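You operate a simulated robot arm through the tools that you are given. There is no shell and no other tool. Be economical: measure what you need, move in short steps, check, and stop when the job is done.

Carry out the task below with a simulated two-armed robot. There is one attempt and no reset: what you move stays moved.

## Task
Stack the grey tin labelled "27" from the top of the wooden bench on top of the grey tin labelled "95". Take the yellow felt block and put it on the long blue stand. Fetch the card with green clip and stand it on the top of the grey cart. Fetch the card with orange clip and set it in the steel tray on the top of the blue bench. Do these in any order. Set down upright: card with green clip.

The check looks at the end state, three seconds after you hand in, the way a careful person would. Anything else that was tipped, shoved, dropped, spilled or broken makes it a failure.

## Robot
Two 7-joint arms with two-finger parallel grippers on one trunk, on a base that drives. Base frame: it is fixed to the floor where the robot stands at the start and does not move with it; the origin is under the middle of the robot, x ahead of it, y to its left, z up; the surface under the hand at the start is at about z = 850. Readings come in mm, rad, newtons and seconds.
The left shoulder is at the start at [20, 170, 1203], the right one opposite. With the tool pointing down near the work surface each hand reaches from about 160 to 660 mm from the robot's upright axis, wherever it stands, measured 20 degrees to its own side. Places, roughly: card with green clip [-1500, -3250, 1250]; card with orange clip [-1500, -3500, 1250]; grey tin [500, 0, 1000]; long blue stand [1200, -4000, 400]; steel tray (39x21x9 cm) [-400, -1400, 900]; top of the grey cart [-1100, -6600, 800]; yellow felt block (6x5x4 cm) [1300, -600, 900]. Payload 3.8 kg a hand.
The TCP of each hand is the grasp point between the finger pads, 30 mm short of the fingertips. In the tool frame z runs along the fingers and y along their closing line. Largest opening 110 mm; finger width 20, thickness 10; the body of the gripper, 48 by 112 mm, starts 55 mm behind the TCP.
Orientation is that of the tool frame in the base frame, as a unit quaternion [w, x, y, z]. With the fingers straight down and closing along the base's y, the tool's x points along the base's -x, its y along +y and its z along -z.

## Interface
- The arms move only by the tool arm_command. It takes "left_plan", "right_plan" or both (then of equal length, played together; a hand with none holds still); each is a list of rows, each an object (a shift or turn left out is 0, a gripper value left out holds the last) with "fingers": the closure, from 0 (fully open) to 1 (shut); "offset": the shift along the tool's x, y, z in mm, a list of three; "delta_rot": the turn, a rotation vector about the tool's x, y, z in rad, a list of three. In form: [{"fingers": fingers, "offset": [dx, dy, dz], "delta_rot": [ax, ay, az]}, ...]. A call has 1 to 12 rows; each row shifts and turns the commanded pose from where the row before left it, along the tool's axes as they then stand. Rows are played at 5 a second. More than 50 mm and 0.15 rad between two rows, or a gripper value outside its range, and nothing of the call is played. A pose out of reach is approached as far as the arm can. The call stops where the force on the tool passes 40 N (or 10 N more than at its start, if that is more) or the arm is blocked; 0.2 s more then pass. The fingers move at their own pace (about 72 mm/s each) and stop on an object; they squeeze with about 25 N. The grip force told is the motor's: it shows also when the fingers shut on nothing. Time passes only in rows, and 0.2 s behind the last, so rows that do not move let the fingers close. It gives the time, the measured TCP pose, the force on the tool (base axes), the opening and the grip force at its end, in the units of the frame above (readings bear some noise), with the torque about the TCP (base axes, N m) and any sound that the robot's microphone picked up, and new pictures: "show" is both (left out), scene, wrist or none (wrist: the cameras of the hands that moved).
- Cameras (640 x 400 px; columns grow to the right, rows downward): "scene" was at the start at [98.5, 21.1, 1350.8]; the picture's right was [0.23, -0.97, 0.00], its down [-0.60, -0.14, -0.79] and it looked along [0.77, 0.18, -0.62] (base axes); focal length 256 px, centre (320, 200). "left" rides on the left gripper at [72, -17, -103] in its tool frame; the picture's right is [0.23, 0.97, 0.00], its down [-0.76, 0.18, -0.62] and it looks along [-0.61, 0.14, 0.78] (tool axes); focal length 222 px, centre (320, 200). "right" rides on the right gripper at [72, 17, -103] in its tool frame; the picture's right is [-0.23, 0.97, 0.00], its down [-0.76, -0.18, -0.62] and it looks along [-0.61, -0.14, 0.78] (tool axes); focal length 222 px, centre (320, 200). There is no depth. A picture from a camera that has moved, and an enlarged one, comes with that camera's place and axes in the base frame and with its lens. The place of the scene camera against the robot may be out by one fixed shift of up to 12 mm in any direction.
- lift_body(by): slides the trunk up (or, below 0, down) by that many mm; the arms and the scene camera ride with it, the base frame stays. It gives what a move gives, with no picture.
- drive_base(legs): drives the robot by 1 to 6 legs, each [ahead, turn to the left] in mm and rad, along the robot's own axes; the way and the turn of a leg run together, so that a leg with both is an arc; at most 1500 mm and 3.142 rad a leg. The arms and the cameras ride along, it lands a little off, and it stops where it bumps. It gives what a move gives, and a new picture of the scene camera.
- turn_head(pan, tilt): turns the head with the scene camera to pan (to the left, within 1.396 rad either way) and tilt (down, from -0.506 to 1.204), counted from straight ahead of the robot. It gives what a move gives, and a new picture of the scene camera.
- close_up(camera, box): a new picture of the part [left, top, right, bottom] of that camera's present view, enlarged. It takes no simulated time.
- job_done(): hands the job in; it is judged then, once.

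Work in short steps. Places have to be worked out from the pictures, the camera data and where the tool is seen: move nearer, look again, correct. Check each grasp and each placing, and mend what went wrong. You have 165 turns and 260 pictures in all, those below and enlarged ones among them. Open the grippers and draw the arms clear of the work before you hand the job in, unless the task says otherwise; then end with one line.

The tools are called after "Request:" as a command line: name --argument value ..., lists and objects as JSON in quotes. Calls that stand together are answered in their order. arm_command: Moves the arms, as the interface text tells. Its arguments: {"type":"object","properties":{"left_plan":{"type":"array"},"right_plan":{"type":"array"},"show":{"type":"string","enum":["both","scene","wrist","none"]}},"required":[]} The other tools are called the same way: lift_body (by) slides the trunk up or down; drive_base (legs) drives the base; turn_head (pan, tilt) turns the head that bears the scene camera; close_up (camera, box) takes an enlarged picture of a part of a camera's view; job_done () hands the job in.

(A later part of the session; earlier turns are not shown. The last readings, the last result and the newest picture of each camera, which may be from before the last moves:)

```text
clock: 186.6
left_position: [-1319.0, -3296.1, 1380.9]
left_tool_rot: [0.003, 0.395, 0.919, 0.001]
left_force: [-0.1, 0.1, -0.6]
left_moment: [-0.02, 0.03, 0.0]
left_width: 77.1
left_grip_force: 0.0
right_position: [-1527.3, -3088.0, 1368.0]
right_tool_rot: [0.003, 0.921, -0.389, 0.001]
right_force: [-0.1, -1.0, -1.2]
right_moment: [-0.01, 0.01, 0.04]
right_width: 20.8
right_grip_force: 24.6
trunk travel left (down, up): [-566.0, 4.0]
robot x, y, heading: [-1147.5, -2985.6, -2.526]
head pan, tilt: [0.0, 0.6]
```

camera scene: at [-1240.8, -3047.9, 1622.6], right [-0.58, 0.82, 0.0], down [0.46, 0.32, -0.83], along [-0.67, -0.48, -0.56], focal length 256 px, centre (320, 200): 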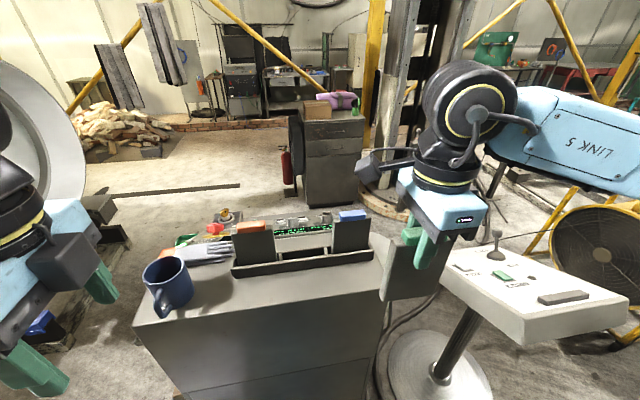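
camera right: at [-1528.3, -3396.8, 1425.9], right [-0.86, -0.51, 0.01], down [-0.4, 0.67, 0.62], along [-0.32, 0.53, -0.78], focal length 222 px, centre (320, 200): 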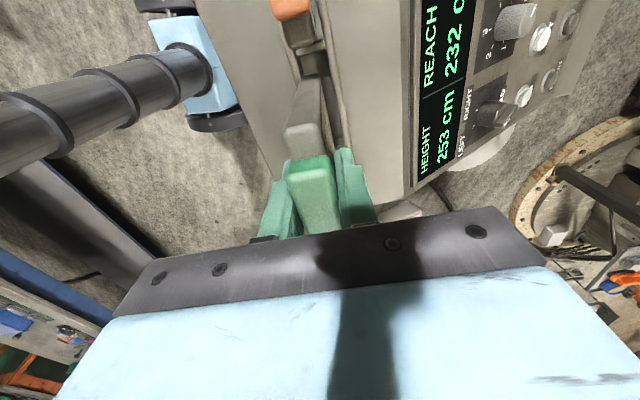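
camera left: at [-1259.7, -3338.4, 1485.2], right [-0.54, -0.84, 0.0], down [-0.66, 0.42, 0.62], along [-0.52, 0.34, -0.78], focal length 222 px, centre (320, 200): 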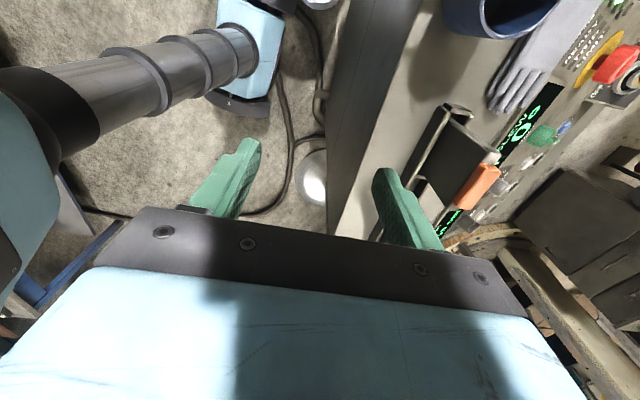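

Flip succeeded. Move the left hand above the orange clip.

Request:
arm_command --left_plan '[{"fingers": 0.3, "offset": [5.2, -33, 4]}, {"offset": [5.2, -33, 4]}, {"offset": [5.2, -33, 4]}, {"offset": [5.2, -33, 4]}, {"offset": [5.2, -33, 4]}, {"offset": [5.2, -33, 4]}]' --show "both"

```text
clock: 188.0
left_position: [-1486.2, -3409.1, 1355.7]
left_tool_rot: [0.002, 0.396, 0.918, 0.001]
left_force: [-0.8, -0.4, 0.0]
left_moment: [-0.02, -0.03, -0.01]
left_width: 77.0
left_grip_force: 0.0
right_position: [-1527.9, -3088.1, 1367.5]
right_tool_rot: [0.003, 0.921, -0.39, 0.0]
right_force: [-0.1, -0.4, -1.4]
right_moment: [0.01, 0.01, 0.01]
right_width: 20.6
right_grip_force: 25.6
trunk travel left (down, up): [-566.0, 4.0]
robot x, y, heading: [-1149.3, -2989.5, -2.527]
head pan, tilt: [0.0, 0.6]
camera scene: at [-1241.6, -3049.7, 1622.4], right [-0.58, 0.82, 0.0], down [0.46, 0.33, -0.82], along [-0.67, -0.47, -0.57], focal length 256 px, centre (320, 200)
camera left: at [-1548.0, -3368.9, 1457.3], right [0.55, 0.83, 0.0], down [0.65, -0.43, 0.63], along [0.52, -0.34, -0.78], focal length 222 px, centre (320, 200)
```

scene: 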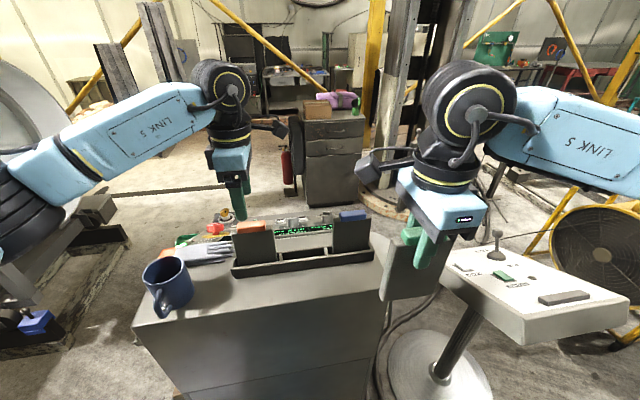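
left: 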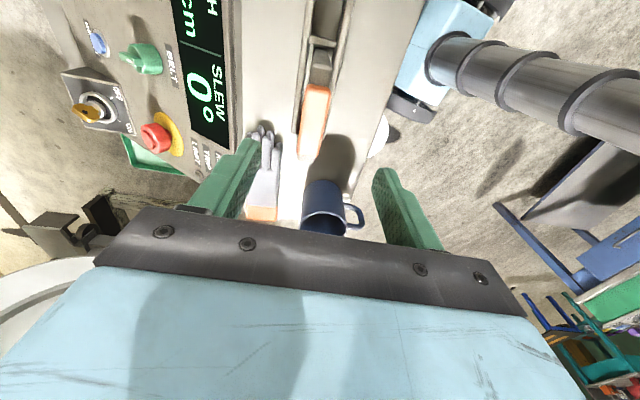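

Correct by (+7, −6) and descend partway.

Request:
arm_command --left_plan '[{"fingers": 0.3, "offset": [7, -6, 15]}, {"offset": [0, 0, 20]}, {"offset": [0, 0, 15]}]' --show "wrist"

Request:
close_up --camera "scene" --box '[180, 140, 340, 280]'

```text
clock: 188.8
left_position: [-1494.0, -3408.4, 1305.7]
left_tool_rot: [0.003, 0.396, 0.918, 0.002]
left_force: [0.7, -0.1, -0.5]
left_moment: [-0.01, -0.01, 0.01]
left_width: 77.0
left_grip_force: 0.0
right_position: [-1526.8, -3088.4, 1368.3]
right_tool_rot: [0.003, 0.921, -0.39, 0.0]
right_force: [-0.3, -0.4, -0.7]
right_moment: [0.01, 0.01, 0.03]
right_width: 20.7
right_grip_force: 25.3
trunk travel left (down, up): [-566.0, 4.0]
robot x, y, heading: [-1144.6, -2988.9, -2.525]
head pan, tilt: [0.0, 0.6]
camera left: at [-1555.2, -3367.2, 1407.6], right [0.55, 0.83, 0.0], down [0.65, -0.43, 0.63], along [0.52, -0.34, -0.78], focal length 222 px, centre (320, 200)
```

left: 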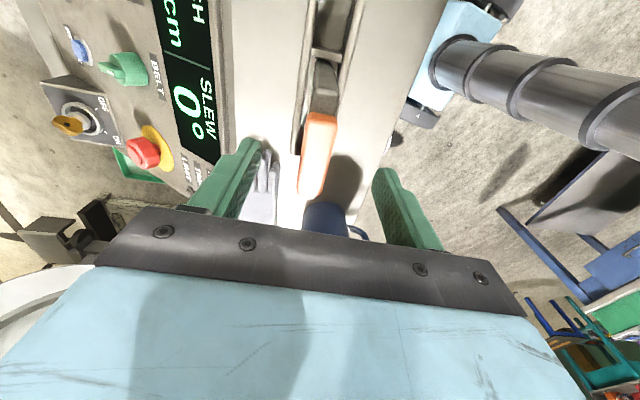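

```text
2.86 times, centred on (260, 210) of scene
camera zoom: at [-1240.4, -3049.8, 1622.5], right [-0.58, 0.82, 0.0], down [0.46, 0.33, -0.83], along [-0.67, -0.48, -0.56], focal length 732 px, centre (491, 171)
```

zoom: 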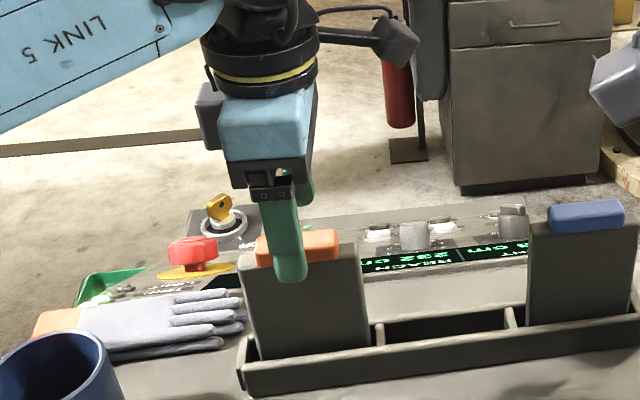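

Well aligned; descend to z≈1247 with a small shift, then close.

Request:
arm_command --left_plan '[{"fingers": 0.3, "offset": [3, -2, 20]}, {"offset": [0, 0, 20]}, {"offset": [0, 0, 18]}, {"fingers": 0.6}, {"fingers": 1}, {"fingers": 1}, {"fingers": 1}]' --show "wrist"

Request:
close_up --camera "scene" --box '[180, 140, 340, 280]'

```text
clock: 190.4
left_position: [-1497.9, -3407.0, 1247.0]
left_tool_rot: [0.002, 0.396, 0.918, 0.002]
left_force: [0.3, -0.8, -1.3]
left_moment: [0.01, 0.0, -0.01]
left_width: 20.6
left_grip_force: 24.6
right_position: [-1527.7, -3087.1, 1368.3]
right_tool_rot: [0.004, 0.921, -0.39, -0.001]
right_force: [-0.8, 0.1, -1.7]
right_moment: [-0.02, -0.01, -0.01]
right_width: 20.5
right_grip_force: 25.1
trunk travel left (down, up): [-566.0, 4.0]
robot x, y, heading: [-1147.8, -2985.2, -2.526]
head pan, tilt: [0.0, 0.6]
camera left: at [-1560.5, -3366.5, 1350.2], right [0.55, 0.83, 0.0], down [0.65, -0.43, 0.63], along [0.52, -0.34, -0.78], focal length 222 px, centre (320, 200)
```

left: 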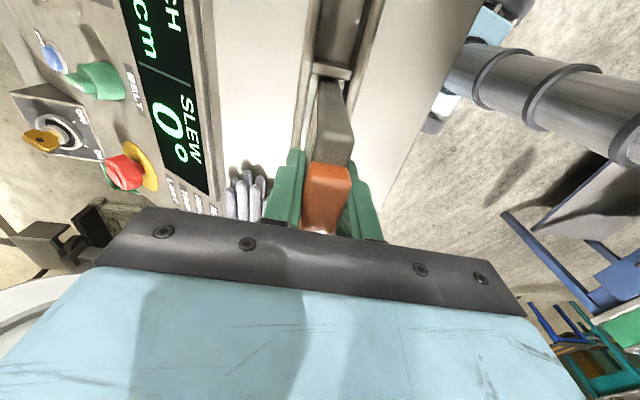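

```text
2.86 times, centred on (260, 210) of scene
camera zoom: at [-1240.6, -3049.8, 1622.5], right [-0.58, 0.82, 0.0], down [0.46, 0.33, -0.82], along [-0.67, -0.47, -0.57], focal length 732 px, centre (491, 171)
```

zoom: 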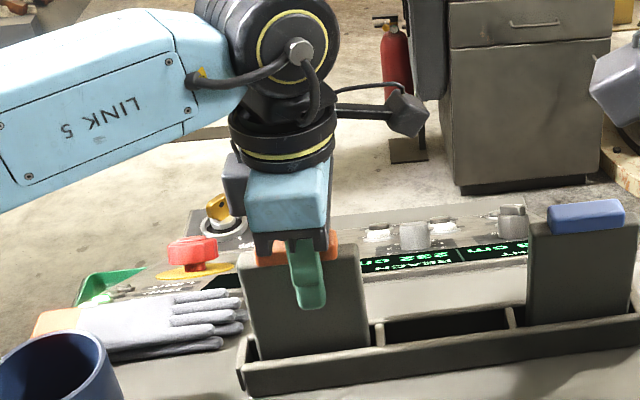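

Orange clip gripped. Lift straight up 115 mm.

Request:
arm_command --left_plan '[{"fingers": 1, "offset": [0, 0, -15]}, {"offset": [0, 0, -20]}, {"offset": [0, 0, -20]}, {"offset": [0, 0, -20]}, {"offset": [0, 0, -20]}, {"offset": [0, 0, -20]}]' --show "scene"

```text
clock: 191.8
left_position: [-1499.2, -3408.2, 1364.1]
left_tool_rot: [0.003, 0.395, 0.919, 0.002]
left_force: [-0.4, 0.5, -0.8]
left_moment: [0.0, 0.03, -0.01]
left_width: 20.6
left_grip_force: 24.5
right_position: [-1527.5, -3088.7, 1366.6]
right_tool_rot: [0.004, 0.921, -0.389, -0.001]
right_force: [-0.9, -0.9, -1.7]
right_moment: [0.0, 0.02, 0.02]
right_width: 20.7
right_grip_force: 24.9
trunk travel left (down, up): [-566.0, 4.0]
robot x, y, heading: [-1148.1, -2987.6, -2.529]
head pan, tilt: [0.0, 0.6]
camera scene: at [-1240.3, -3049.6, 1622.5], right [-0.58, 0.82, 0.0], down [0.46, 0.33, -0.83], along [-0.67, -0.48, -0.56], focal length 256 px, centre (320, 200)
```

scene: 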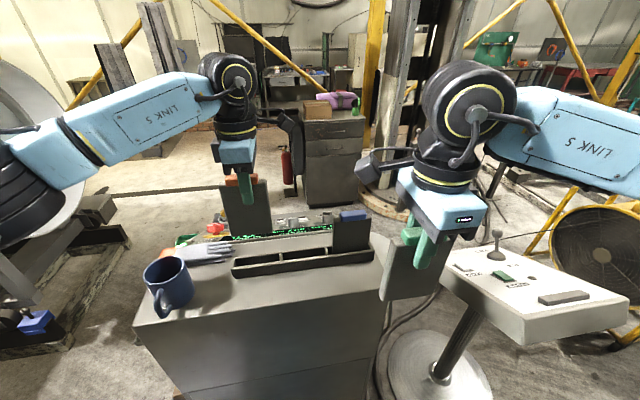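

Both cards are held. Draw the left hand in, then back away and look toward the cart (−y).

Request:
arm_command --left_plan '[{"fingers": 1, "offset": [-5, 34, 0]}, {"offset": [-5, 34, 0]}, {"offset": [-5, 34, 0]}, {"offset": [-5, 34, 0]}, {"offset": [-5, 34, 0]}]' --show "none"

Request:
drive_base --legs '[[-300, 0]]'

Request:
turn_head --pan 1.0 --tilt 0.25

```text
clock: 193.0
left_position: [-1358.2, -3310.9, 1362.6]
left_tool_rot: [0.002, 0.395, 0.919, 0.001]
left_force: [0.2, -0.3, -1.5]
left_moment: [0.0, 0.02, 0.0]
left_width: 20.7
left_grip_force: 24.9
right_position: [-1526.7, -3087.5, 1368.6]
right_tool_rot: [0.004, 0.921, -0.39, 0.0]
right_force: [0.0, -0.3, -0.7]
right_moment: [-0.01, 0.0, -0.01]
right_width: 20.5
right_grip_force: 25.2
trunk travel left (down, up): [-566.0, 4.0]
robot x, y, heading: [-1147.7, -2987.9, -2.533]
head pan, tilt: [0.0, 0.6]
```

```text
clock: 195.0
left_position: [-1116.5, -3140.1, 1362.4]
left_tool_rot: [0.003, 0.395, 0.919, 0.002]
left_force: [-0.2, -0.4, -0.9]
left_moment: [-0.01, -0.02, -0.02]
left_width: 20.9
left_grip_force: 25.3
right_position: [-1285.2, -2917.8, 1369.0]
right_tool_rot: [0.003, 0.921, -0.389, 0.0]
right_force: [-0.3, -0.7, -1.2]
right_moment: [0.05, 0.0, 0.0]
right_width: 20.5
right_grip_force: 24.7
trunk travel left (down, up): [-566.0, 4.0]
robot x, y, heading: [-902.0, -2815.7, -2.525]
head pan, tilt: [0.0, 0.6]
camera scene: at [-998.6, -2879.3, 1622.4], right [-0.58, 0.82, 0.0], down [0.46, 0.33, -0.82], along [-0.67, -0.48, -0.57], focal length 256 px, centre (320, 200)
```

scene: 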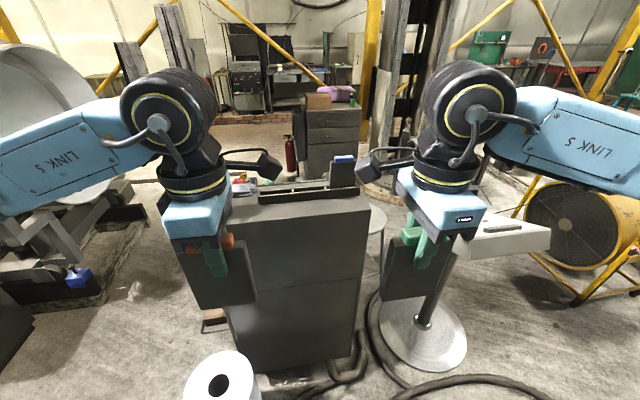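

```text
clock: 196.3
left_position: [-1116.5, -3141.5, 1361.5]
left_tool_rot: [0.002, 0.394, 0.919, 0.002]
left_force: [-0.4, 0.5, -1.3]
left_moment: [0.03, -0.04, 0.0]
left_width: 20.5
left_grip_force: 24.8
right_position: [-1285.7, -2918.1, 1368.8]
right_tool_rot: [0.003, 0.921, -0.39, -0.001]
right_force: [0.0, 0.4, -0.6]
right_moment: [0.02, 0.0, -0.01]
right_width: 20.8
right_grip_force: 25.1
trunk travel left (down, up): [-566.0, 4.0]
robot x, y, heading: [-903.3, -2813.1, -2.527]
head pan, tilt: [1.0, 0.25]
camera scene: at [-922.1, -2921.3, 1654.7], right [-1.0, -0.04, 0.0], down [-0.01, 0.25, -0.97], along [0.04, -0.97, -0.25], focal length 256 px, centre (320, 200)
```

scene: 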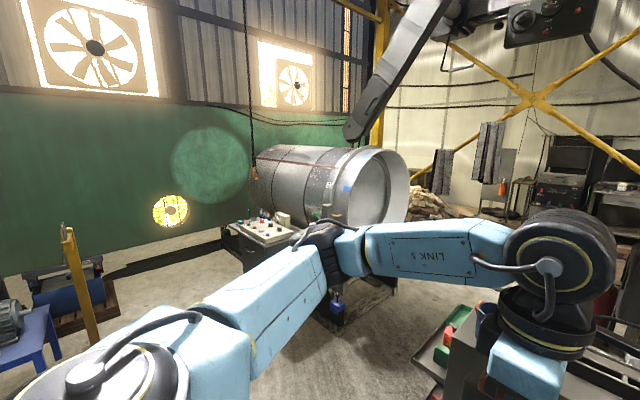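

The drum hides the cart. Move to open floor at about (−650, −4000), keeping clear of the roll, and look again.

Request:
drive_base --legs '[[0, 1.648], [632, 0], [0, -0.91], [700, 0]]'

Request:
turn_head --pan -0.3 --tilt 0.2

```text
clock: 209.6
left_position: [-561.8, -4365.4, 1361.5]
left_tool_rot: [0.002, 0.025, 1.0, 0.002]
left_force: [-0.5, -0.4, -0.9]
left_moment: [0.01, 0.03, 0.04]
left_width: 20.8
left_grip_force: 25.1
right_position: [-836.6, -4320.1, 1368.4]
right_tool_rot: [0.005, 1.0, -0.019, 0.001]
right_force: [-0.4, 0.5, -1.8]
right_moment: [0.02, 0.01, -0.01]
right_width: 20.5
right_grip_force: 24.7
trunk travel left (down, up): [-566.0, 4.0]
robot x, y, heading: [-629.9, -3981.4, -1.766]
head pan, tilt: [1.0, 0.25]
camera scene: at [-572.5, -4067.0, 1654.7], right [-0.69, -0.72, 0.0], down [-0.18, 0.17, -0.97], along [0.7, -0.67, -0.25], focal length 256 px, centre (320, 200)
```

scene: 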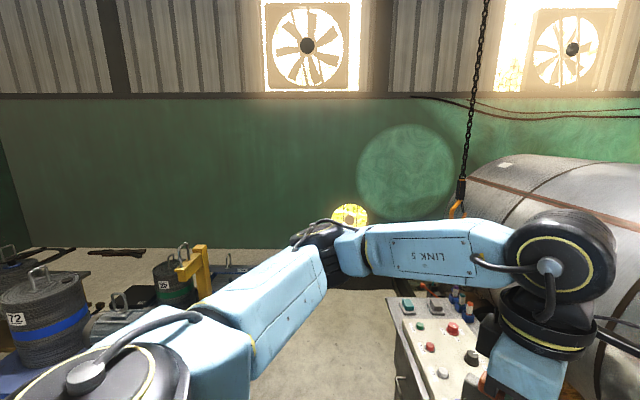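

```text
clock: 211.0
left_position: [-560.3, -4363.7, 1362.8]
left_tool_rot: [0.002, 0.025, 1.0, 0.003]
left_force: [0.3, 0.1, -1.2]
left_moment: [-0.01, 0.02, 0.0]
left_width: 20.6
left_grip_force: 24.8
right_position: [-835.6, -4319.7, 1367.8]
right_tool_rot: [0.003, 1.0, -0.019, 0.0]
right_force: [-0.1, -0.2, -0.6]
right_moment: [-0.03, 0.0, 0.0]
right_width: 21.0
right_grip_force: 24.9
trunk travel left (down, up): [-566.0, 4.0]
robot x, y, heading: [-629.1, -3979.7, -1.761]
head pan, tilt: [-0.3, 0.201]
camera scene: at [-684.0, -4084.5, 1659.3], right [-0.88, 0.47, 0.0], down [0.09, 0.18, -0.98], along [-0.46, -0.86, -0.2], focal length 256 px, centre (320, 200)
```

scene: 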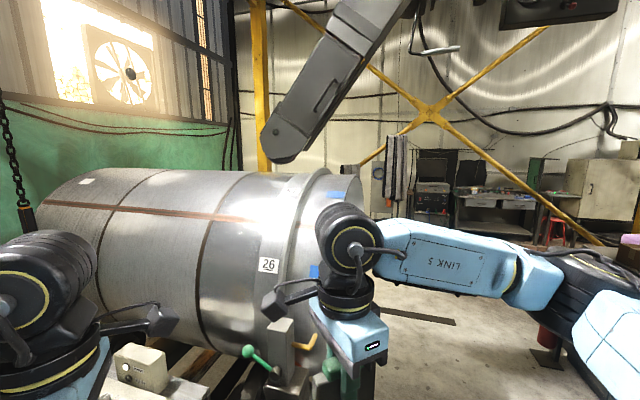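

Drum is directly in front; go right, between console and drum, to about (−1500, −4400), then look toward the cart.

Request:
drive_base --legs '[[0, -0.93], [967, 0], [0, 0.7]]'

Request:
turn_head --pan 0.0 --tilt 0.3

```text
clock: 220.3
left_position: [-1530.1, -4782.5, 1362.2]
left_tool_rot: [0.003, 0.142, 0.99, 0.003]
left_force: [0.1, 0.4, -1.0]
left_moment: [-0.04, 0.02, 0.02]
left_width: 20.6
left_grip_force: 24.9
right_position: [-1788.9, -4676.0, 1367.9]
right_tool_rot: [0.004, 0.991, -0.137, 0.002]
right_force: [-0.7, 0.1, -1.4]
right_moment: [-0.03, -0.01, -0.02]
right_width: 20.9
right_grip_force: 25.2
trunk travel left (down, up): [-566.0, 4.0]
robot x, y, heading: [-1506.3, -4397.9, -2.003]
head pan, tilt: [-0.3, 0.201]
camera scene: at [-1585.7, -4483.6, 1659.2], right [-0.75, 0.67, 0.0], down [0.13, 0.15, -0.98], along [-0.65, -0.73, -0.2], focal length 256 px, centre (320, 200)
```

scene: 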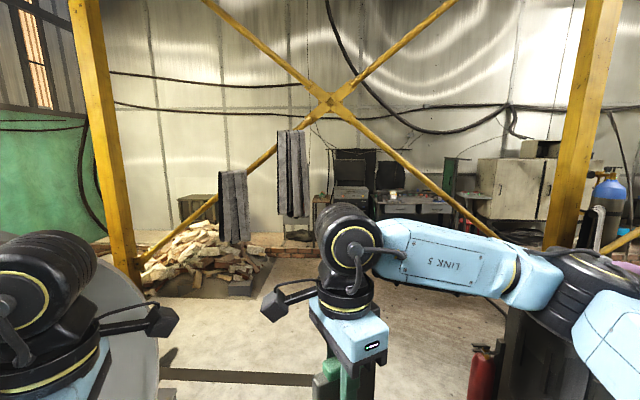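

```text
clock: 221.2
left_position: [-1531.1, -4782.9, 1363.8]
left_tool_rot: [0.002, 0.143, 0.99, 0.002]
left_force: [-0.1, 0.4, -2.0]
left_moment: [0.0, -0.02, 0.0]
left_width: 20.6
left_grip_force: 24.9
right_position: [-1788.2, -4676.1, 1368.2]
right_tool_rot: [0.005, 0.991, -0.137, 0.001]
right_force: [-0.4, 1.0, -1.2]
right_moment: [0.02, -0.03, -0.02]
right_width: 20.8
right_grip_force: 25.4
trunk travel left (down, up): [-566.0, 4.0]
robot x, y, heading: [-1505.4, -4399.3, -1.997]
head pan, tilt: [0.0, 0.3]
camera scene: at [-1562.3, -4498.9, 1650.0], right [-0.91, 0.42, 0.0], down [0.12, 0.27, -0.96], along [-0.4, -0.87, -0.3], focal length 256 px, centre (320, 200)
```

scene: 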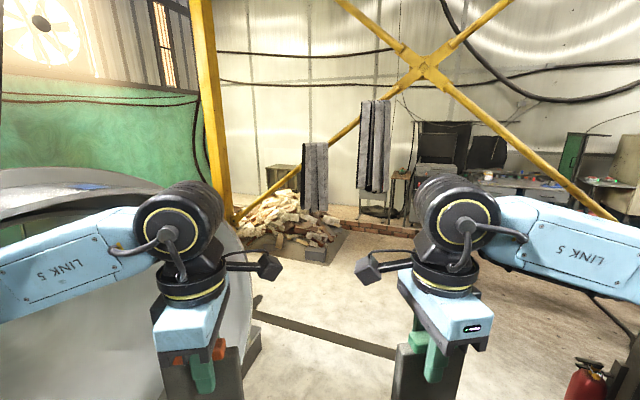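

The cart must be behind the drum; pass between the drum end and the floor strip to about (−2100, −5300), then face (0.7, −0.7).

Request:
drive_base --legs '[[0, -0.157], [1080, 0], [0, 1.1]]'

```text
clock: 224.4
left_position: [-1750.5, -5015.4, 1338.3]
left_tool_rot: [0.023, 0.196, 0.98, 0.035]
left_force: [-1.2, -0.7, -1.5]
left_moment: [0.04, -0.04, -0.02]
left_width: 20.6
left_grip_force: 24.7
right_position: [-2006.2, -4871.2, 1378.1]
right_tool_rot: [0.021, 0.978, -0.209, 0.002]
right_force: [-1.6, -0.9, -2.1]
right_moment: [0.04, -0.05, 0.0]
right_width: 20.5
right_grip_force: 24.9
trunk travel left (down, up): [-566.0, 4.0]
robot x, y, heading: [-1696.2, -4679.3, -2.11]
head pan, tilt: [0.0, 0.3]
stopped in leg 2: the robot was blocked; the commanded pose is now the measured one
camera scene: at [-1755.5, -4720.2, 1652.9], right [-0.86, 0.51, -0.01], down [0.15, 0.22, -0.96], along [-0.49, -0.83, -0.27], focal length 256 px, centre (320, 200)
```

scene: 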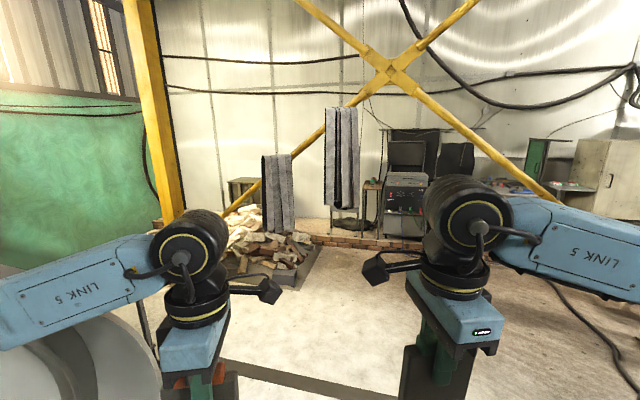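

Bumped something at the front and the robot tilts slightly. Back off and look down.

Request:
drive_base --legs '[[-180, 0]]'

Request:
turn_head --pan 0.1 --tilt 0.95

```text
clock: 225.9
left_position: [-1666.0, -4907.0, 1330.1]
left_tool_rot: [0.018, 0.201, 0.978, 0.048]
left_force: [0.3, -0.1, -0.3]
left_moment: [0.02, 0.01, 0.04]
left_width: 21.0
left_grip_force: 25.0
right_position: [-1919.1, -4766.4, 1367.7]
right_tool_rot: [0.002, 0.978, -0.207, 0.001]
right_force: [-0.2, -0.6, -0.7]
right_moment: [0.02, 0.02, 0.0]
right_width: 20.9
right_grip_force: 24.6
trunk travel left (down, up): [-566.0, 4.0]
robot x, y, heading: [-1604.6, -4526.8, -2.114]
head pan, tilt: [0.0, 0.3]
camera scene: at [-1670.0, -4625.1, 1649.7], right [-0.85, 0.52, 0.0], down [0.15, 0.25, -0.95], along [-0.5, -0.82, -0.3], focal length 256 px, centre (320, 200)
```

scene: 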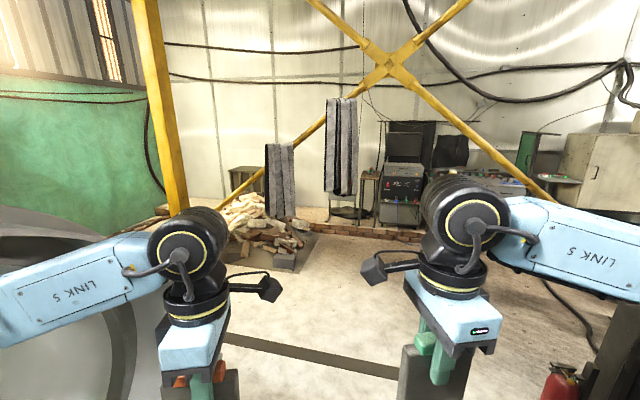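

```text
clock: 227.0
left_position: [-1665.5, -4905.7, 1331.0]
left_tool_rot: [0.019, 0.201, 0.978, 0.047]
left_force: [-0.5, -0.8, -1.8]
left_moment: [0.01, 0.03, 0.0]
left_width: 20.2
left_grip_force: 24.9
right_position: [-1917.7, -4763.6, 1367.7]
right_tool_rot: [0.004, 0.978, -0.208, 0.0]
right_force: [0.3, -0.5, -1.4]
right_moment: [0.05, -0.01, 0.0]
right_width: 20.8
right_grip_force: 24.5
trunk travel left (down, up): [-566.0, 4.0]
robot x, y, heading: [-1604.7, -4525.7, -2.12]
head pan, tilt: [0.099, 0.949]
camera scene: at [-1651.8, -4608.8, 1594.1], right [-0.9, 0.43, 0.0], down [0.35, 0.73, -0.58], along [-0.25, -0.53, -0.81], focal length 256 px, centre (320, 200)
```

scene: 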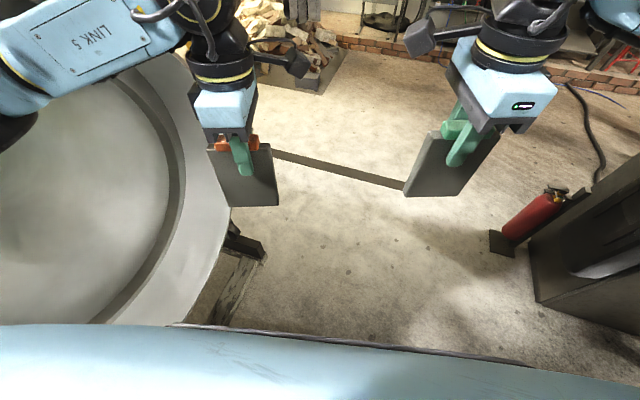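

The left arm brushed the drum rim (left hand now slightly tilted, card still held). Go wider right to about (−2450, −4900).

Request:
drive_base --legs '[[0, -0.605], [924, 0], [0, 0.9]]'

Request:
turn_head --pan 0.3 --tilt 0.35

```text
clock: 235.9
left_position: [-2410.3, -5269.2, 1329.1]
left_tool_rot: [0.011, 0.053, 0.997, 0.049]
left_force: [0.0, 0.7, -1.3]
left_moment: [0.02, 0.01, 0.0]
left_width: 20.6
left_grip_force: 25.2
right_position: [-2689.9, -5207.4, 1367.8]
right_tool_rot: [0.004, 0.998, -0.06, 0.001]
right_force: [0.4, 0.8, -1.6]
right_moment: [0.0, 0.0, -0.02]
right_width: 20.5
right_grip_force: 25.4
trunk travel left (down, up): [-566.0, 4.0]
robot x, y, heading: [-2459.3, -4886.7, -1.819]
head pan, tilt: [0.099, 0.949]
camera scene: at [-2481.7, -4979.2, 1594.1], right [-0.99, 0.15, 0.0], down [0.12, 0.8, -0.58], along [-0.09, -0.58, -0.81], focal length 256 px, centre (320, 200)
```

scene: 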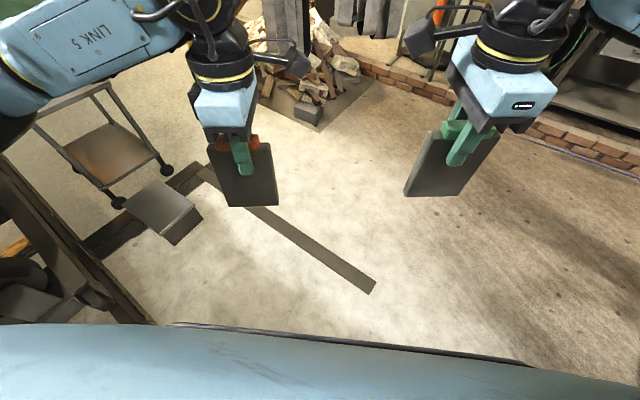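

```text
clock: 236.9
left_position: [-2407.8, -5269.3, 1329.5]
left_tool_rot: [0.011, 0.053, 0.997, 0.048]
left_force: [0.4, -0.3, -1.7]
left_moment: [-0.01, 0.0, -0.03]
left_width: 20.9
left_grip_force: 25.2
right_position: [-2689.7, -5208.4, 1368.9]
right_tool_rot: [0.004, 0.998, -0.061, 0.0]
right_force: [0.3, -0.8, -2.1]
right_moment: [-0.01, -0.01, 0.0]
right_width: 20.9
right_grip_force: 24.8
trunk travel left (down, up): [-566.0, 4.0]
robot x, y, heading: [-2459.9, -4888.7, -1.82]
head pan, tilt: [0.3, 0.351]
camera scene: at [-2466.3, -5000.4, 1645.2], right [-1.0, -0.05, 0.0], down [-0.02, 0.34, -0.94], along [0.05, -0.94, -0.34], focal length 256 px, centre (320, 200)
```

scene: 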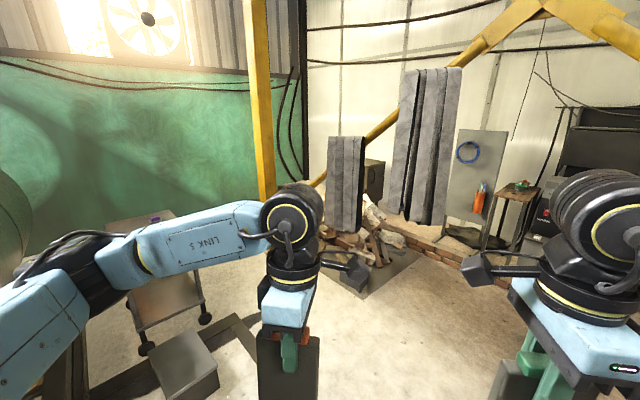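

The cart is at about (−1070, −6650) beyond some floor beams. Zoom on that area.

Request:
turn_head --pan 0.75 --tilt 0.6

Request:
turn_head --pan 0.3 --tilt 0.7

```text
clock: 237.8
left_position: [-2408.0, -5269.6, 1330.3]
left_tool_rot: [0.011, 0.054, 0.997, 0.048]
left_force: [0.0, -0.2, -0.4]
left_moment: [-0.02, -0.02, 0.0]
left_width: 20.9
left_grip_force: 25.4
right_position: [-2689.8, -5208.0, 1368.7]
right_tool_rot: [0.004, 0.998, -0.06, 0.001]
right_force: [0.1, 0.1, -1.3]
right_moment: [0.01, -0.04, -0.01]
right_width: 20.7
right_grip_force: 25.2
trunk travel left (down, up): [-566.0, 4.0]
robot x, y, heading: [-2459.5, -4889.0, -1.819]
head pan, tilt: [0.75, 0.6]
camera scene: at [-2428.6, -4984.8, 1622.5], right [-0.88, -0.48, 0.0], down [-0.27, 0.5, -0.83], along [0.4, -0.72, -0.56], focal length 256 px, centre (320, 200)
```

scene: 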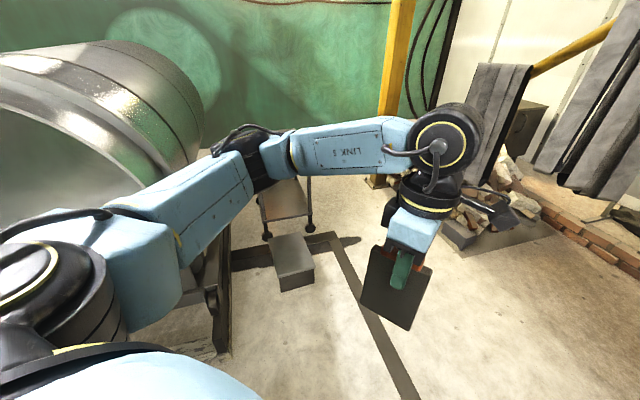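

```text
clock: 238.7
left_position: [-2409.1, -5267.8, 1329.2]
left_tool_rot: [0.012, 0.054, 0.997, 0.048]
left_force: [0.5, 0.0, -0.7]
left_moment: [-0.02, 0.01, 0.0]
left_width: 20.6
left_grip_force: 25.0
right_position: [-2691.1, -5207.4, 1367.5]
right_tool_rot: [0.003, 0.998, -0.06, 0.001]
right_force: [-0.1, 0.3, -0.2]
right_moment: [0.02, -0.04, 0.05]
right_width: 20.8
right_grip_force: 24.8
trunk travel left (down, up): [-566.0, 4.0]
robot x, y, heading: [-2461.6, -4886.5, -1.821]
head pan, tilt: [0.3, 0.7]
camera scene: at [-2466.6, -4992.1, 1613.9], right [-1.0, -0.05, 0.0], down [-0.03, 0.64, -0.77], along [0.04, -0.76, -0.64], focal length 256 px, centre (320, 200)
```

scene: 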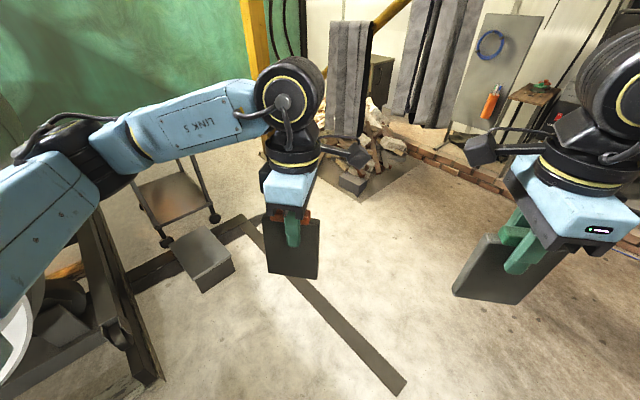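

The dark strips look flat on the floor; only a low box stands near. Drive via (−2350, −6000) to (−1780, −6540) and face the cart (+x).

Request:
drive_base --legs '[[0, 0.348], [1118, 0], [0, 0.714]]'

Request:
turn_head --pan 0.0 --tilt 0.7

```text
clock: 247.6
left_position: [-1989.4, -6175.2, 1329.7]
left_tool_rot: [-0.015, -0.459, 0.887, 0.047]
left_force: [-1.0, 0.4, -1.1]
left_moment: [0.02, 0.02, 0.02]
left_width: 20.7
left_grip_force: 25.2
right_position: [-2179.8, -6392.2, 1368.9]
right_tool_rot: [0.002, 0.891, 0.453, 0.002]
right_force: [0.2, -0.9, -1.3]
right_moment: [0.0, -0.02, 0.0]
right_width: 20.7
right_grip_force: 25.0
trunk travel left (down, up): [-566.0, 4.0]
robot x, y, heading: [-2348.3, -6035.4, -0.759]
head pan, tilt: [0.3, 0.7]
camera scene: at [-2261.3, -6085.6, 1613.9], right [-0.44, -0.9, 0.0], down [-0.58, 0.29, -0.76], along [0.69, -0.34, -0.64], focal length 256 px, centre (320, 200)
```

scene: 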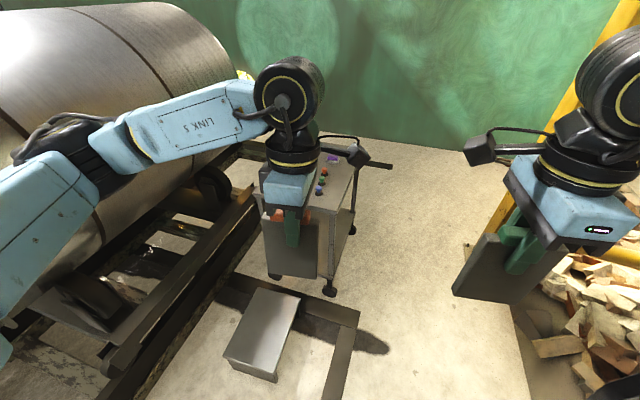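

```text
clock: 248.4
left_position: [-1990.1, -6174.9, 1330.1]
left_tool_rot: [-0.015, -0.459, 0.887, 0.047]
left_force: [0.6, 0.0, -2.0]
left_moment: [-0.03, 0.01, 0.02]
left_width: 20.5
left_grip_force: 25.0
right_position: [-2180.2, -6393.1, 1368.8]
right_tool_rot: [0.003, 0.891, 0.453, 0.003]
right_force: [0.2, 0.2, -0.6]
right_moment: [-0.01, -0.01, -0.01]
right_width: 20.7
right_grip_force: 25.0
trunk travel left (down, up): [-566.0, 4.0]
robot x, y, heading: [-2344.5, -6036.8, -0.76]
head pan, tilt: [0.0, 0.7]
camera scene: at [-2275.9, -6106.5, 1613.9], right [-0.69, -0.73, 0.0], down [-0.47, 0.44, -0.76], along [0.56, -0.53, -0.64], focal length 256 px, centre (320, 200)
```

scene: 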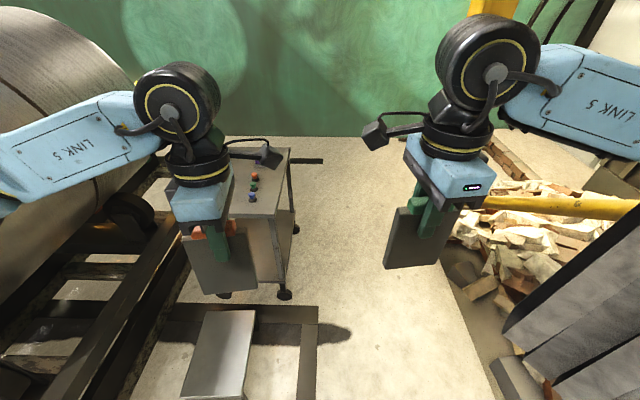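

Hanging mats are near my right side at about (−2500, −6850); straighten the right arm forward so its elbow tucks in, then drive on.

Request:
arm_command --right_plan '[{"fingers": 1, "offset": [-6, 38, 0]}, {"offset": [-6, 38, 0]}, {"offset": [-6, 38, 0]}, {"offset": [-6, 38, 0]}]' --show "none"

Request:
drive_base --legs '[[0, 0.05], [720, 0], [0, 0.55]]'

```text
clock: 249.4
left_position: [-1988.1, -6177.1, 1330.4]
left_tool_rot: [-0.014, -0.459, 0.887, 0.048]
left_force: [-0.1, 0.1, -1.9]
left_moment: [-0.03, 0.04, 0.01]
left_width: 20.7
left_grip_force: 25.3
right_position: [-2065.4, -6503.0, 1367.9]
right_tool_rot: [0.002, 0.891, 0.454, 0.001]
right_force: [0.2, 0.3, -2.0]
right_moment: [0.04, -0.01, -0.02]
right_width: 20.6
right_grip_force: 24.9
trunk travel left (down, up): [-566.0, 4.0]
robot x, y, heading: [-2346.9, -6038.2, -0.757]
head pan, tilt: [0.0, 0.7]
```

```text
clock: 255.3
left_position: [-1436.3, -6408.8, 1331.6]
left_tool_rot: [0.028, 0.709, -0.704, -0.041]
left_force: [0.4, 0.1, -1.0]
left_moment: [0.01, 0.0, -0.04]
left_width: 20.5
left_grip_force: 25.4
right_position: [-1309.7, -6718.2, 1368.3]
right_tool_rot: [0.002, 0.711, 0.703, 0.003]
right_force: [-0.3, 0.7, -1.4]
right_moment: [0.02, -0.04, 0.0]
right_width: 20.7
right_grip_force: 24.7
trunk travel left (down, up): [-566.0, 4.0]
robot x, y, heading: [-1809.5, -6501.4, -0.138]
head pan, tilt: [0.0, 0.7]
camera scene: at [-1709.1, -6513.9, 1613.9], right [-0.14, -0.99, 0.0], down [-0.64, 0.09, -0.76], along [0.76, -0.11, -0.64], focal length 256 px, centre (320, 200)
```

scene: 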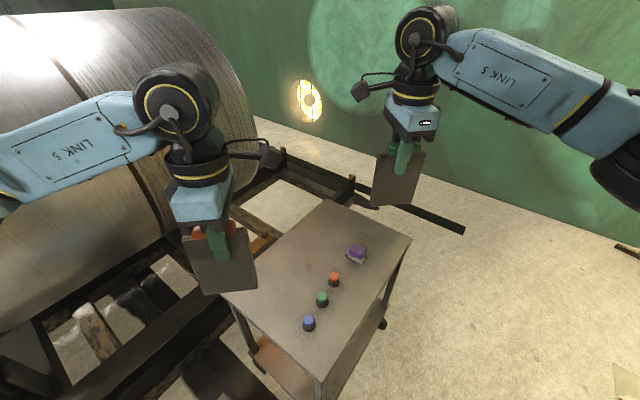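

The cart top is clear with four small items along one side; free spot about (−1187, −6451). Reposition to (−1680, −6786) facing the cart's long side so the right hand reaches it.

Request:
drive_base --legs '[[0, -1.0], [313, 0], [0, 1.9]]'

Request:
turn_head --pan 0.0 --tilt 0.8

```text
clock: 258.0
left_position: [-1514.1, -6742.8, 1330.6]
left_tool_rot: [-0.006, -0.316, 0.947, 0.049]
left_force: [-0.6, 0.4, -2.6]
left_moment: [0.01, -0.03, 0.0]
left_width: 20.8
left_grip_force: 24.7
right_position: [-1688.8, -7027.7, 1367.8]
right_tool_rot: [0.002, 0.951, 0.309, 0.003]
right_force: [-1.6, 0.0, -1.8]
right_moment: [0.03, -0.01, -0.04]
right_width: 20.7
right_grip_force: 25.1
trunk travel left (down, up): [-566.0, 4.0]
robot x, y, heading: [-1809.6, -6498.7, -1.075]
head pan, tilt: [0.0, 0.7]
stopped in leg 1: the robot was blocked; the commanded pose is now the measured one
camera scene: at [-1765.6, -6589.9, 1613.9], right [-0.88, -0.48, 0.0], down [-0.31, 0.57, -0.76], along [0.37, -0.67, -0.64], focal length 256 px, centre (320, 200)
```

scene: 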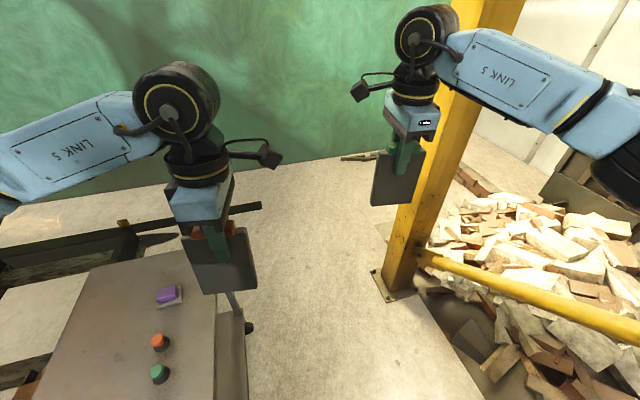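

```text
clock: 258.6
left_position: [-1512.2, -6741.7, 1329.6]
left_tool_rot: [-0.007, -0.315, 0.948, 0.049]
left_force: [0.0, -0.3, -0.7]
left_moment: [0.0, 0.05, 0.0]
left_width: 20.7
left_grip_force: 25.1
right_position: [-1686.7, -7028.7, 1367.9]
right_tool_rot: [0.004, 0.951, 0.308, 0.002]
right_force: [0.2, -0.1, -1.2]
right_moment: [0.0, 0.02, 0.0]
right_width: 20.8
right_grip_force: 25.2
trunk travel left (down, up): [-566.0, 4.0]
robot x, y, heading: [-1810.2, -6497.1, -1.066]
head pan, tilt: [0.0, 0.799]
camera scene: at [-1766.4, -6585.1, 1605.7], right [-0.88, -0.48, 0.0], down [-0.34, 0.63, -0.7], along [0.33, -0.61, -0.72], focal length 256 px, centre (320, 200)
```

scene: 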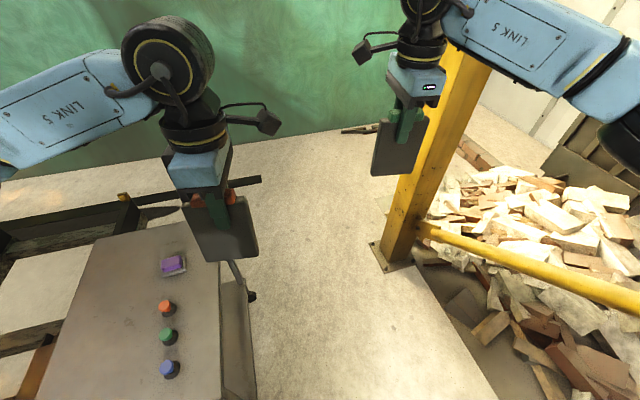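

Blocked just short of the wanted heading. Look to the right to see whether the elbow touches the mats.

Request:
turn_head --pan -1.2 --tilt 0.4

Request:
turn_head --pan 1.0 --tilt 1.0

```text
clock: 260.1
left_position: [-1512.4, -6741.8, 1331.1]
left_tool_rot: [-0.007, -0.315, 0.948, 0.05]
left_force: [-0.3, 0.0, -1.3]
left_moment: [0.01, 0.05, -0.01]
left_width: 21.0
left_grip_force: 24.9
right_position: [-1686.5, -7027.0, 1368.8]
right_tool_rot: [0.003, 0.951, 0.309, 0.002]
right_force: [-0.3, 0.3, -1.3]
right_moment: [0.0, 0.01, 0.02]
right_width: 20.5
right_grip_force: 24.8
trunk travel left (down, up): [-566.0, 4.0]
robot x, y, heading: [-1809.5, -6496.5, -1.076]
head pan, tilt: [-1.201, 0.4]
camera scene: at [-1864.7, -6585.5, 1640.7], right [-0.76, 0.65, 0.0], down [0.25, 0.3, -0.92], along [-0.59, -0.7, -0.39], focal length 256 px, centre (320, 200)
```

scene: 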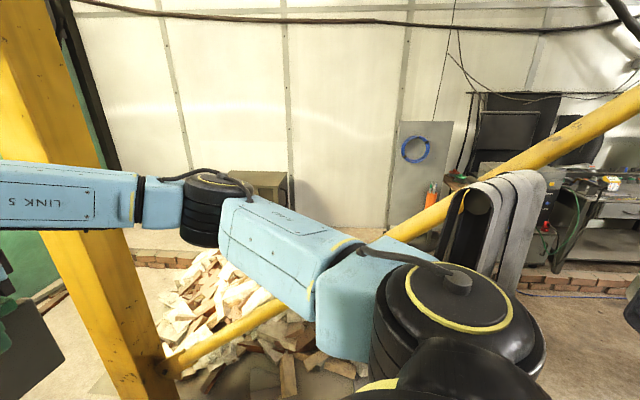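

```text
clock: 262.1
left_position: [-1511.9, -6742.6, 1330.2]
left_tool_rot: [-0.007, -0.316, 0.947, 0.049]
left_force: [0.1, -0.2, -1.2]
left_moment: [-0.01, 0.03, 0.0]
left_width: 20.5
left_grip_force: 25.3
right_position: [-1687.0, -7027.0, 1368.3]
right_tool_rot: [0.003, 0.951, 0.309, 0.001]
right_force: [-0.3, -0.1, -1.0]
right_moment: [-0.03, -0.03, -0.03]
right_width: 20.7
right_grip_force: 25.2
trunk travel left (down, up): [-566.0, 4.0]
robot x, y, heading: [-1809.0, -6500.0, -1.07]
head pan, tilt: [1.0, 1.0]
camera scene: at [-1735.4, -6519.8, 1590.5], right [-0.07, -1.0, 0.0], down [-0.84, 0.06, -0.54], along [0.54, -0.04, -0.84], focal length 256 px, centre (320, 200)
```

scene: 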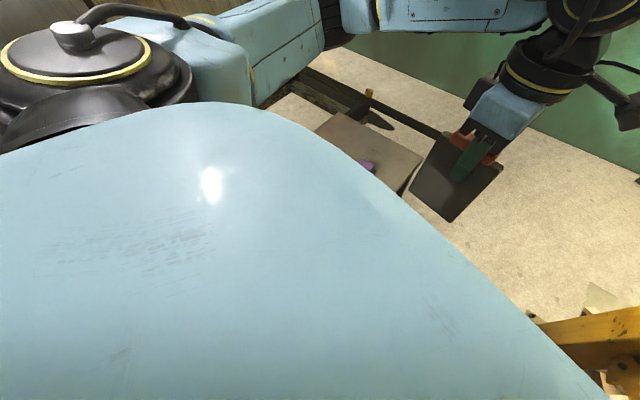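

Probably the base's side is near the cart corner. Back off 120 mm, then go round with more clearance.

Request:
drive_base --legs '[[-120, 0], [0, -0.19], [425, 0]]'

```text
clock: 263.0
left_position: [-1528.6, -6710.9, 1331.7]
left_tool_rot: [-0.007, -0.317, 0.947, 0.048]
left_force: [-0.5, 1.3, -0.8]
left_moment: [-0.08, -0.01, 0.01]
left_width: 20.7
left_grip_force: 25.5
right_position: [-1703.8, -6995.7, 1368.7]
right_tool_rot: [0.004, 0.951, 0.309, 0.003]
right_force: [-1.2, 1.0, -2.1]
right_moment: [-0.02, -0.03, -0.04]
right_width: 20.8
right_grip_force: 25.4
trunk travel left (down, up): [-566.0, 4.0]
robot x, y, heading: [-1826.6, -6473.8, -1.07]
head pan, tilt: [1.0, 1.0]
stopped in leg 1: the robot was blocked; the commanded pose is now the measured one
camera scene: at [-1752.7, -6487.6, 1590.7], right [-0.07, -1.0, 0.0], down [-0.84, 0.06, -0.54], along [0.54, -0.04, -0.84], focal length 256 px, centre (320, 200)
```

scene: 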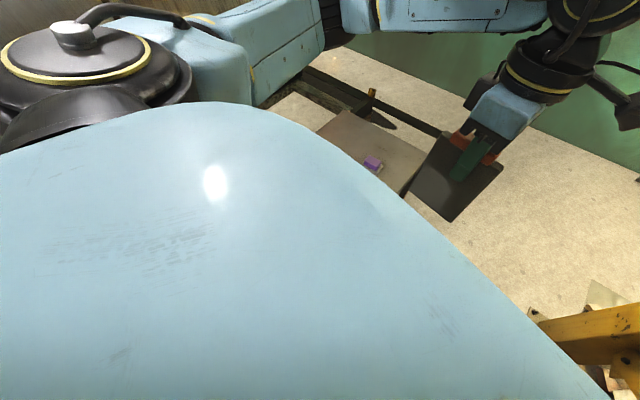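

Base turns out larger at the rear (box behind). Go forward 90, turn to −1.70, forward 170, then turn left to face the cart's long side.

Request:
drive_base --legs '[[90, 0], [0, -0.63], [170, 0], [0, 2.465]]'

Request:
turn_head --pan -0.2 --tilt 0.8

```text
clock: 264.0
left_position: [-1505.9, -6749.6, 1328.8]
left_tool_rot: [-0.006, -0.324, 0.945, 0.051]
left_force: [0.6, -1.1, -1.2]
left_moment: [0.06, 0.04, 0.01]
left_width: 20.6
left_grip_force: 25.4
right_position: [-1676.4, -7036.1, 1364.8]
right_tool_rot: [0.0, 0.949, 0.315, 0.001]
right_force: [0.4, -0.9, -1.9]
right_moment: [0.08, 0.04, -0.01]
right_width: 20.7
right_grip_force: 24.9
trunk travel left (down, up): [-566.0, 4.0]
robot x, y, heading: [-1810.6, -6502.5, -1.059]
head pan, tilt: [1.0, 1.0]
stopped in leg 1: the robot was blocked; the commanded pose is now the measured one
camera scene: at [-1731.9, -6529.7, 1590.0], right [-0.06, -1.0, 0.0], down [-0.84, 0.05, -0.54], along [0.54, -0.03, -0.84], focal length 256 px, centre (320, 200)
```

scene: 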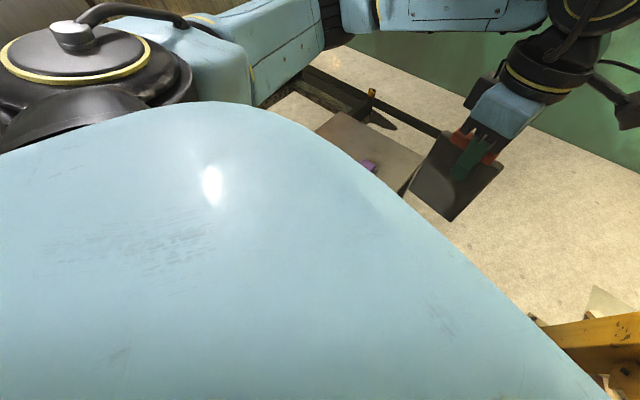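

```text
clock: 265.4
left_position: [-1509.2, -6742.7, 1329.5]
left_tool_rot: [-0.006, -0.323, 0.945, 0.049]
left_force: [0.6, 0.6, -2.0]
left_moment: [-0.01, 0.01, 0.03]
left_width: 20.7
left_grip_force: 24.8
right_position: [-1680.3, -7031.3, 1368.7]
right_tool_rot: [0.003, 0.949, 0.315, 0.001]
right_force: [0.0, -0.2, -1.4]
right_moment: [0.0, 0.01, -0.01]
right_width: 20.4
right_grip_force: 25.0
trunk travel left (down, up): [-566.0, 4.0]
robot x, y, heading: [-1810.3, -6500.2, -1.063]
head pan, tilt: [-0.201, 0.799]
camera scene: at [-1780.6, -6595.3, 1605.6], right [-0.95, -0.31, 0.0], down [-0.22, 0.68, -0.7], along [0.21, -0.66, -0.72], focal length 256 px, centre (320, 200)
```

scene: 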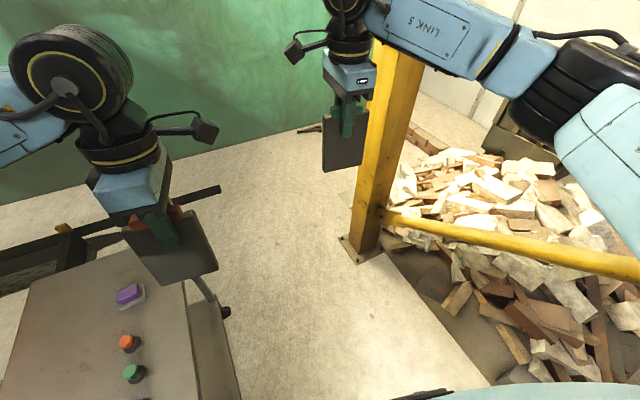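

I'm wedged between the floor box and the cart wheel (base is about ±300 mm). Unwind: turn back left, reverse, then go round with full clearance.

Request:
drive_base --legs '[[-10, 0], [0, 0.92], [-250, 0]]'

Request:
turn_head --pan 0.0 --tilt 0.7

```text
clock: 270.0
left_position: [-1690.4, -6363.6, 1330.4]
left_tool_rot: [0.027, 0.712, -0.7, -0.041]
left_force: [0.3, 0.0, -1.1]
left_moment: [-0.01, -0.02, -0.03]
left_width: 20.6
left_grip_force: 25.3
right_position: [-1563.2, -6672.7, 1368.1]
right_tool_rot: [0.002, 0.707, 0.707, 0.003]
right_force: [-0.2, -0.7, -2.1]
right_moment: [0.02, -0.04, 0.0]
right_width: 20.6
right_grip_force: 25.4
trunk travel left (down, up): [-566.0, 4.0]
robot x, y, heading: [-2066.1, -6461.1, -0.126]
head pan, tilt: [-0.201, 0.799]
camera scene: at [-1973.3, -6487.8, 1605.5], right [-0.32, -0.95, 0.0], down [-0.68, 0.23, -0.7], along [0.66, -0.23, -0.72], focal length 256 px, centre (320, 200)
```

scene: 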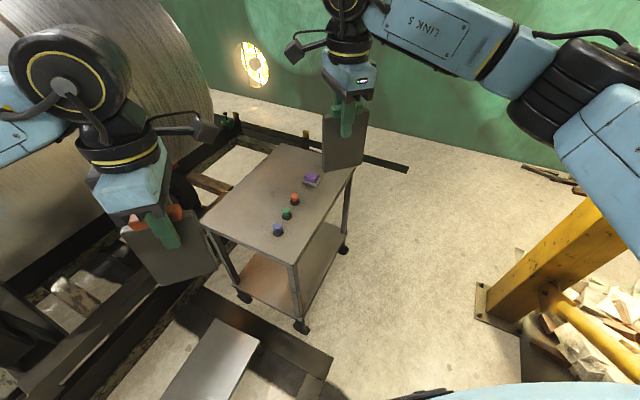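

```text
clock: 270.7
left_position: [-1692.2, -6364.3, 1330.7]
left_tool_rot: [0.027, 0.713, -0.7, -0.04]
left_force: [-0.4, 0.5, -1.8]
left_moment: [0.0, 0.0, 0.01]
left_width: 20.7
left_grip_force: 24.8
right_position: [-1564.1, -6673.2, 1367.9]
right_tool_rot: [0.002, 0.707, 0.707, 0.003]
right_force: [0.7, -0.2, -1.5]
right_moment: [0.03, 0.05, 0.0]
right_width: 20.9
right_grip_force: 24.9
trunk travel left (down, up): [-566.0, 4.0]
robot x, y, heading: [-2063.8, -6457.2, -0.129]
head pan, tilt: [0.0, 0.7]
camera scene: at [-1966.4, -6472.6, 1613.9], right [-0.13, -0.99, 0.0], down [-0.64, 0.08, -0.76], along [0.76, -0.1, -0.64], focal length 256 px, centre (320, 200)
```

scene: 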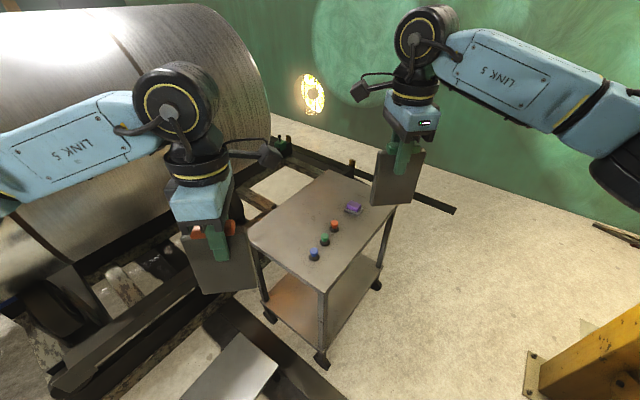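

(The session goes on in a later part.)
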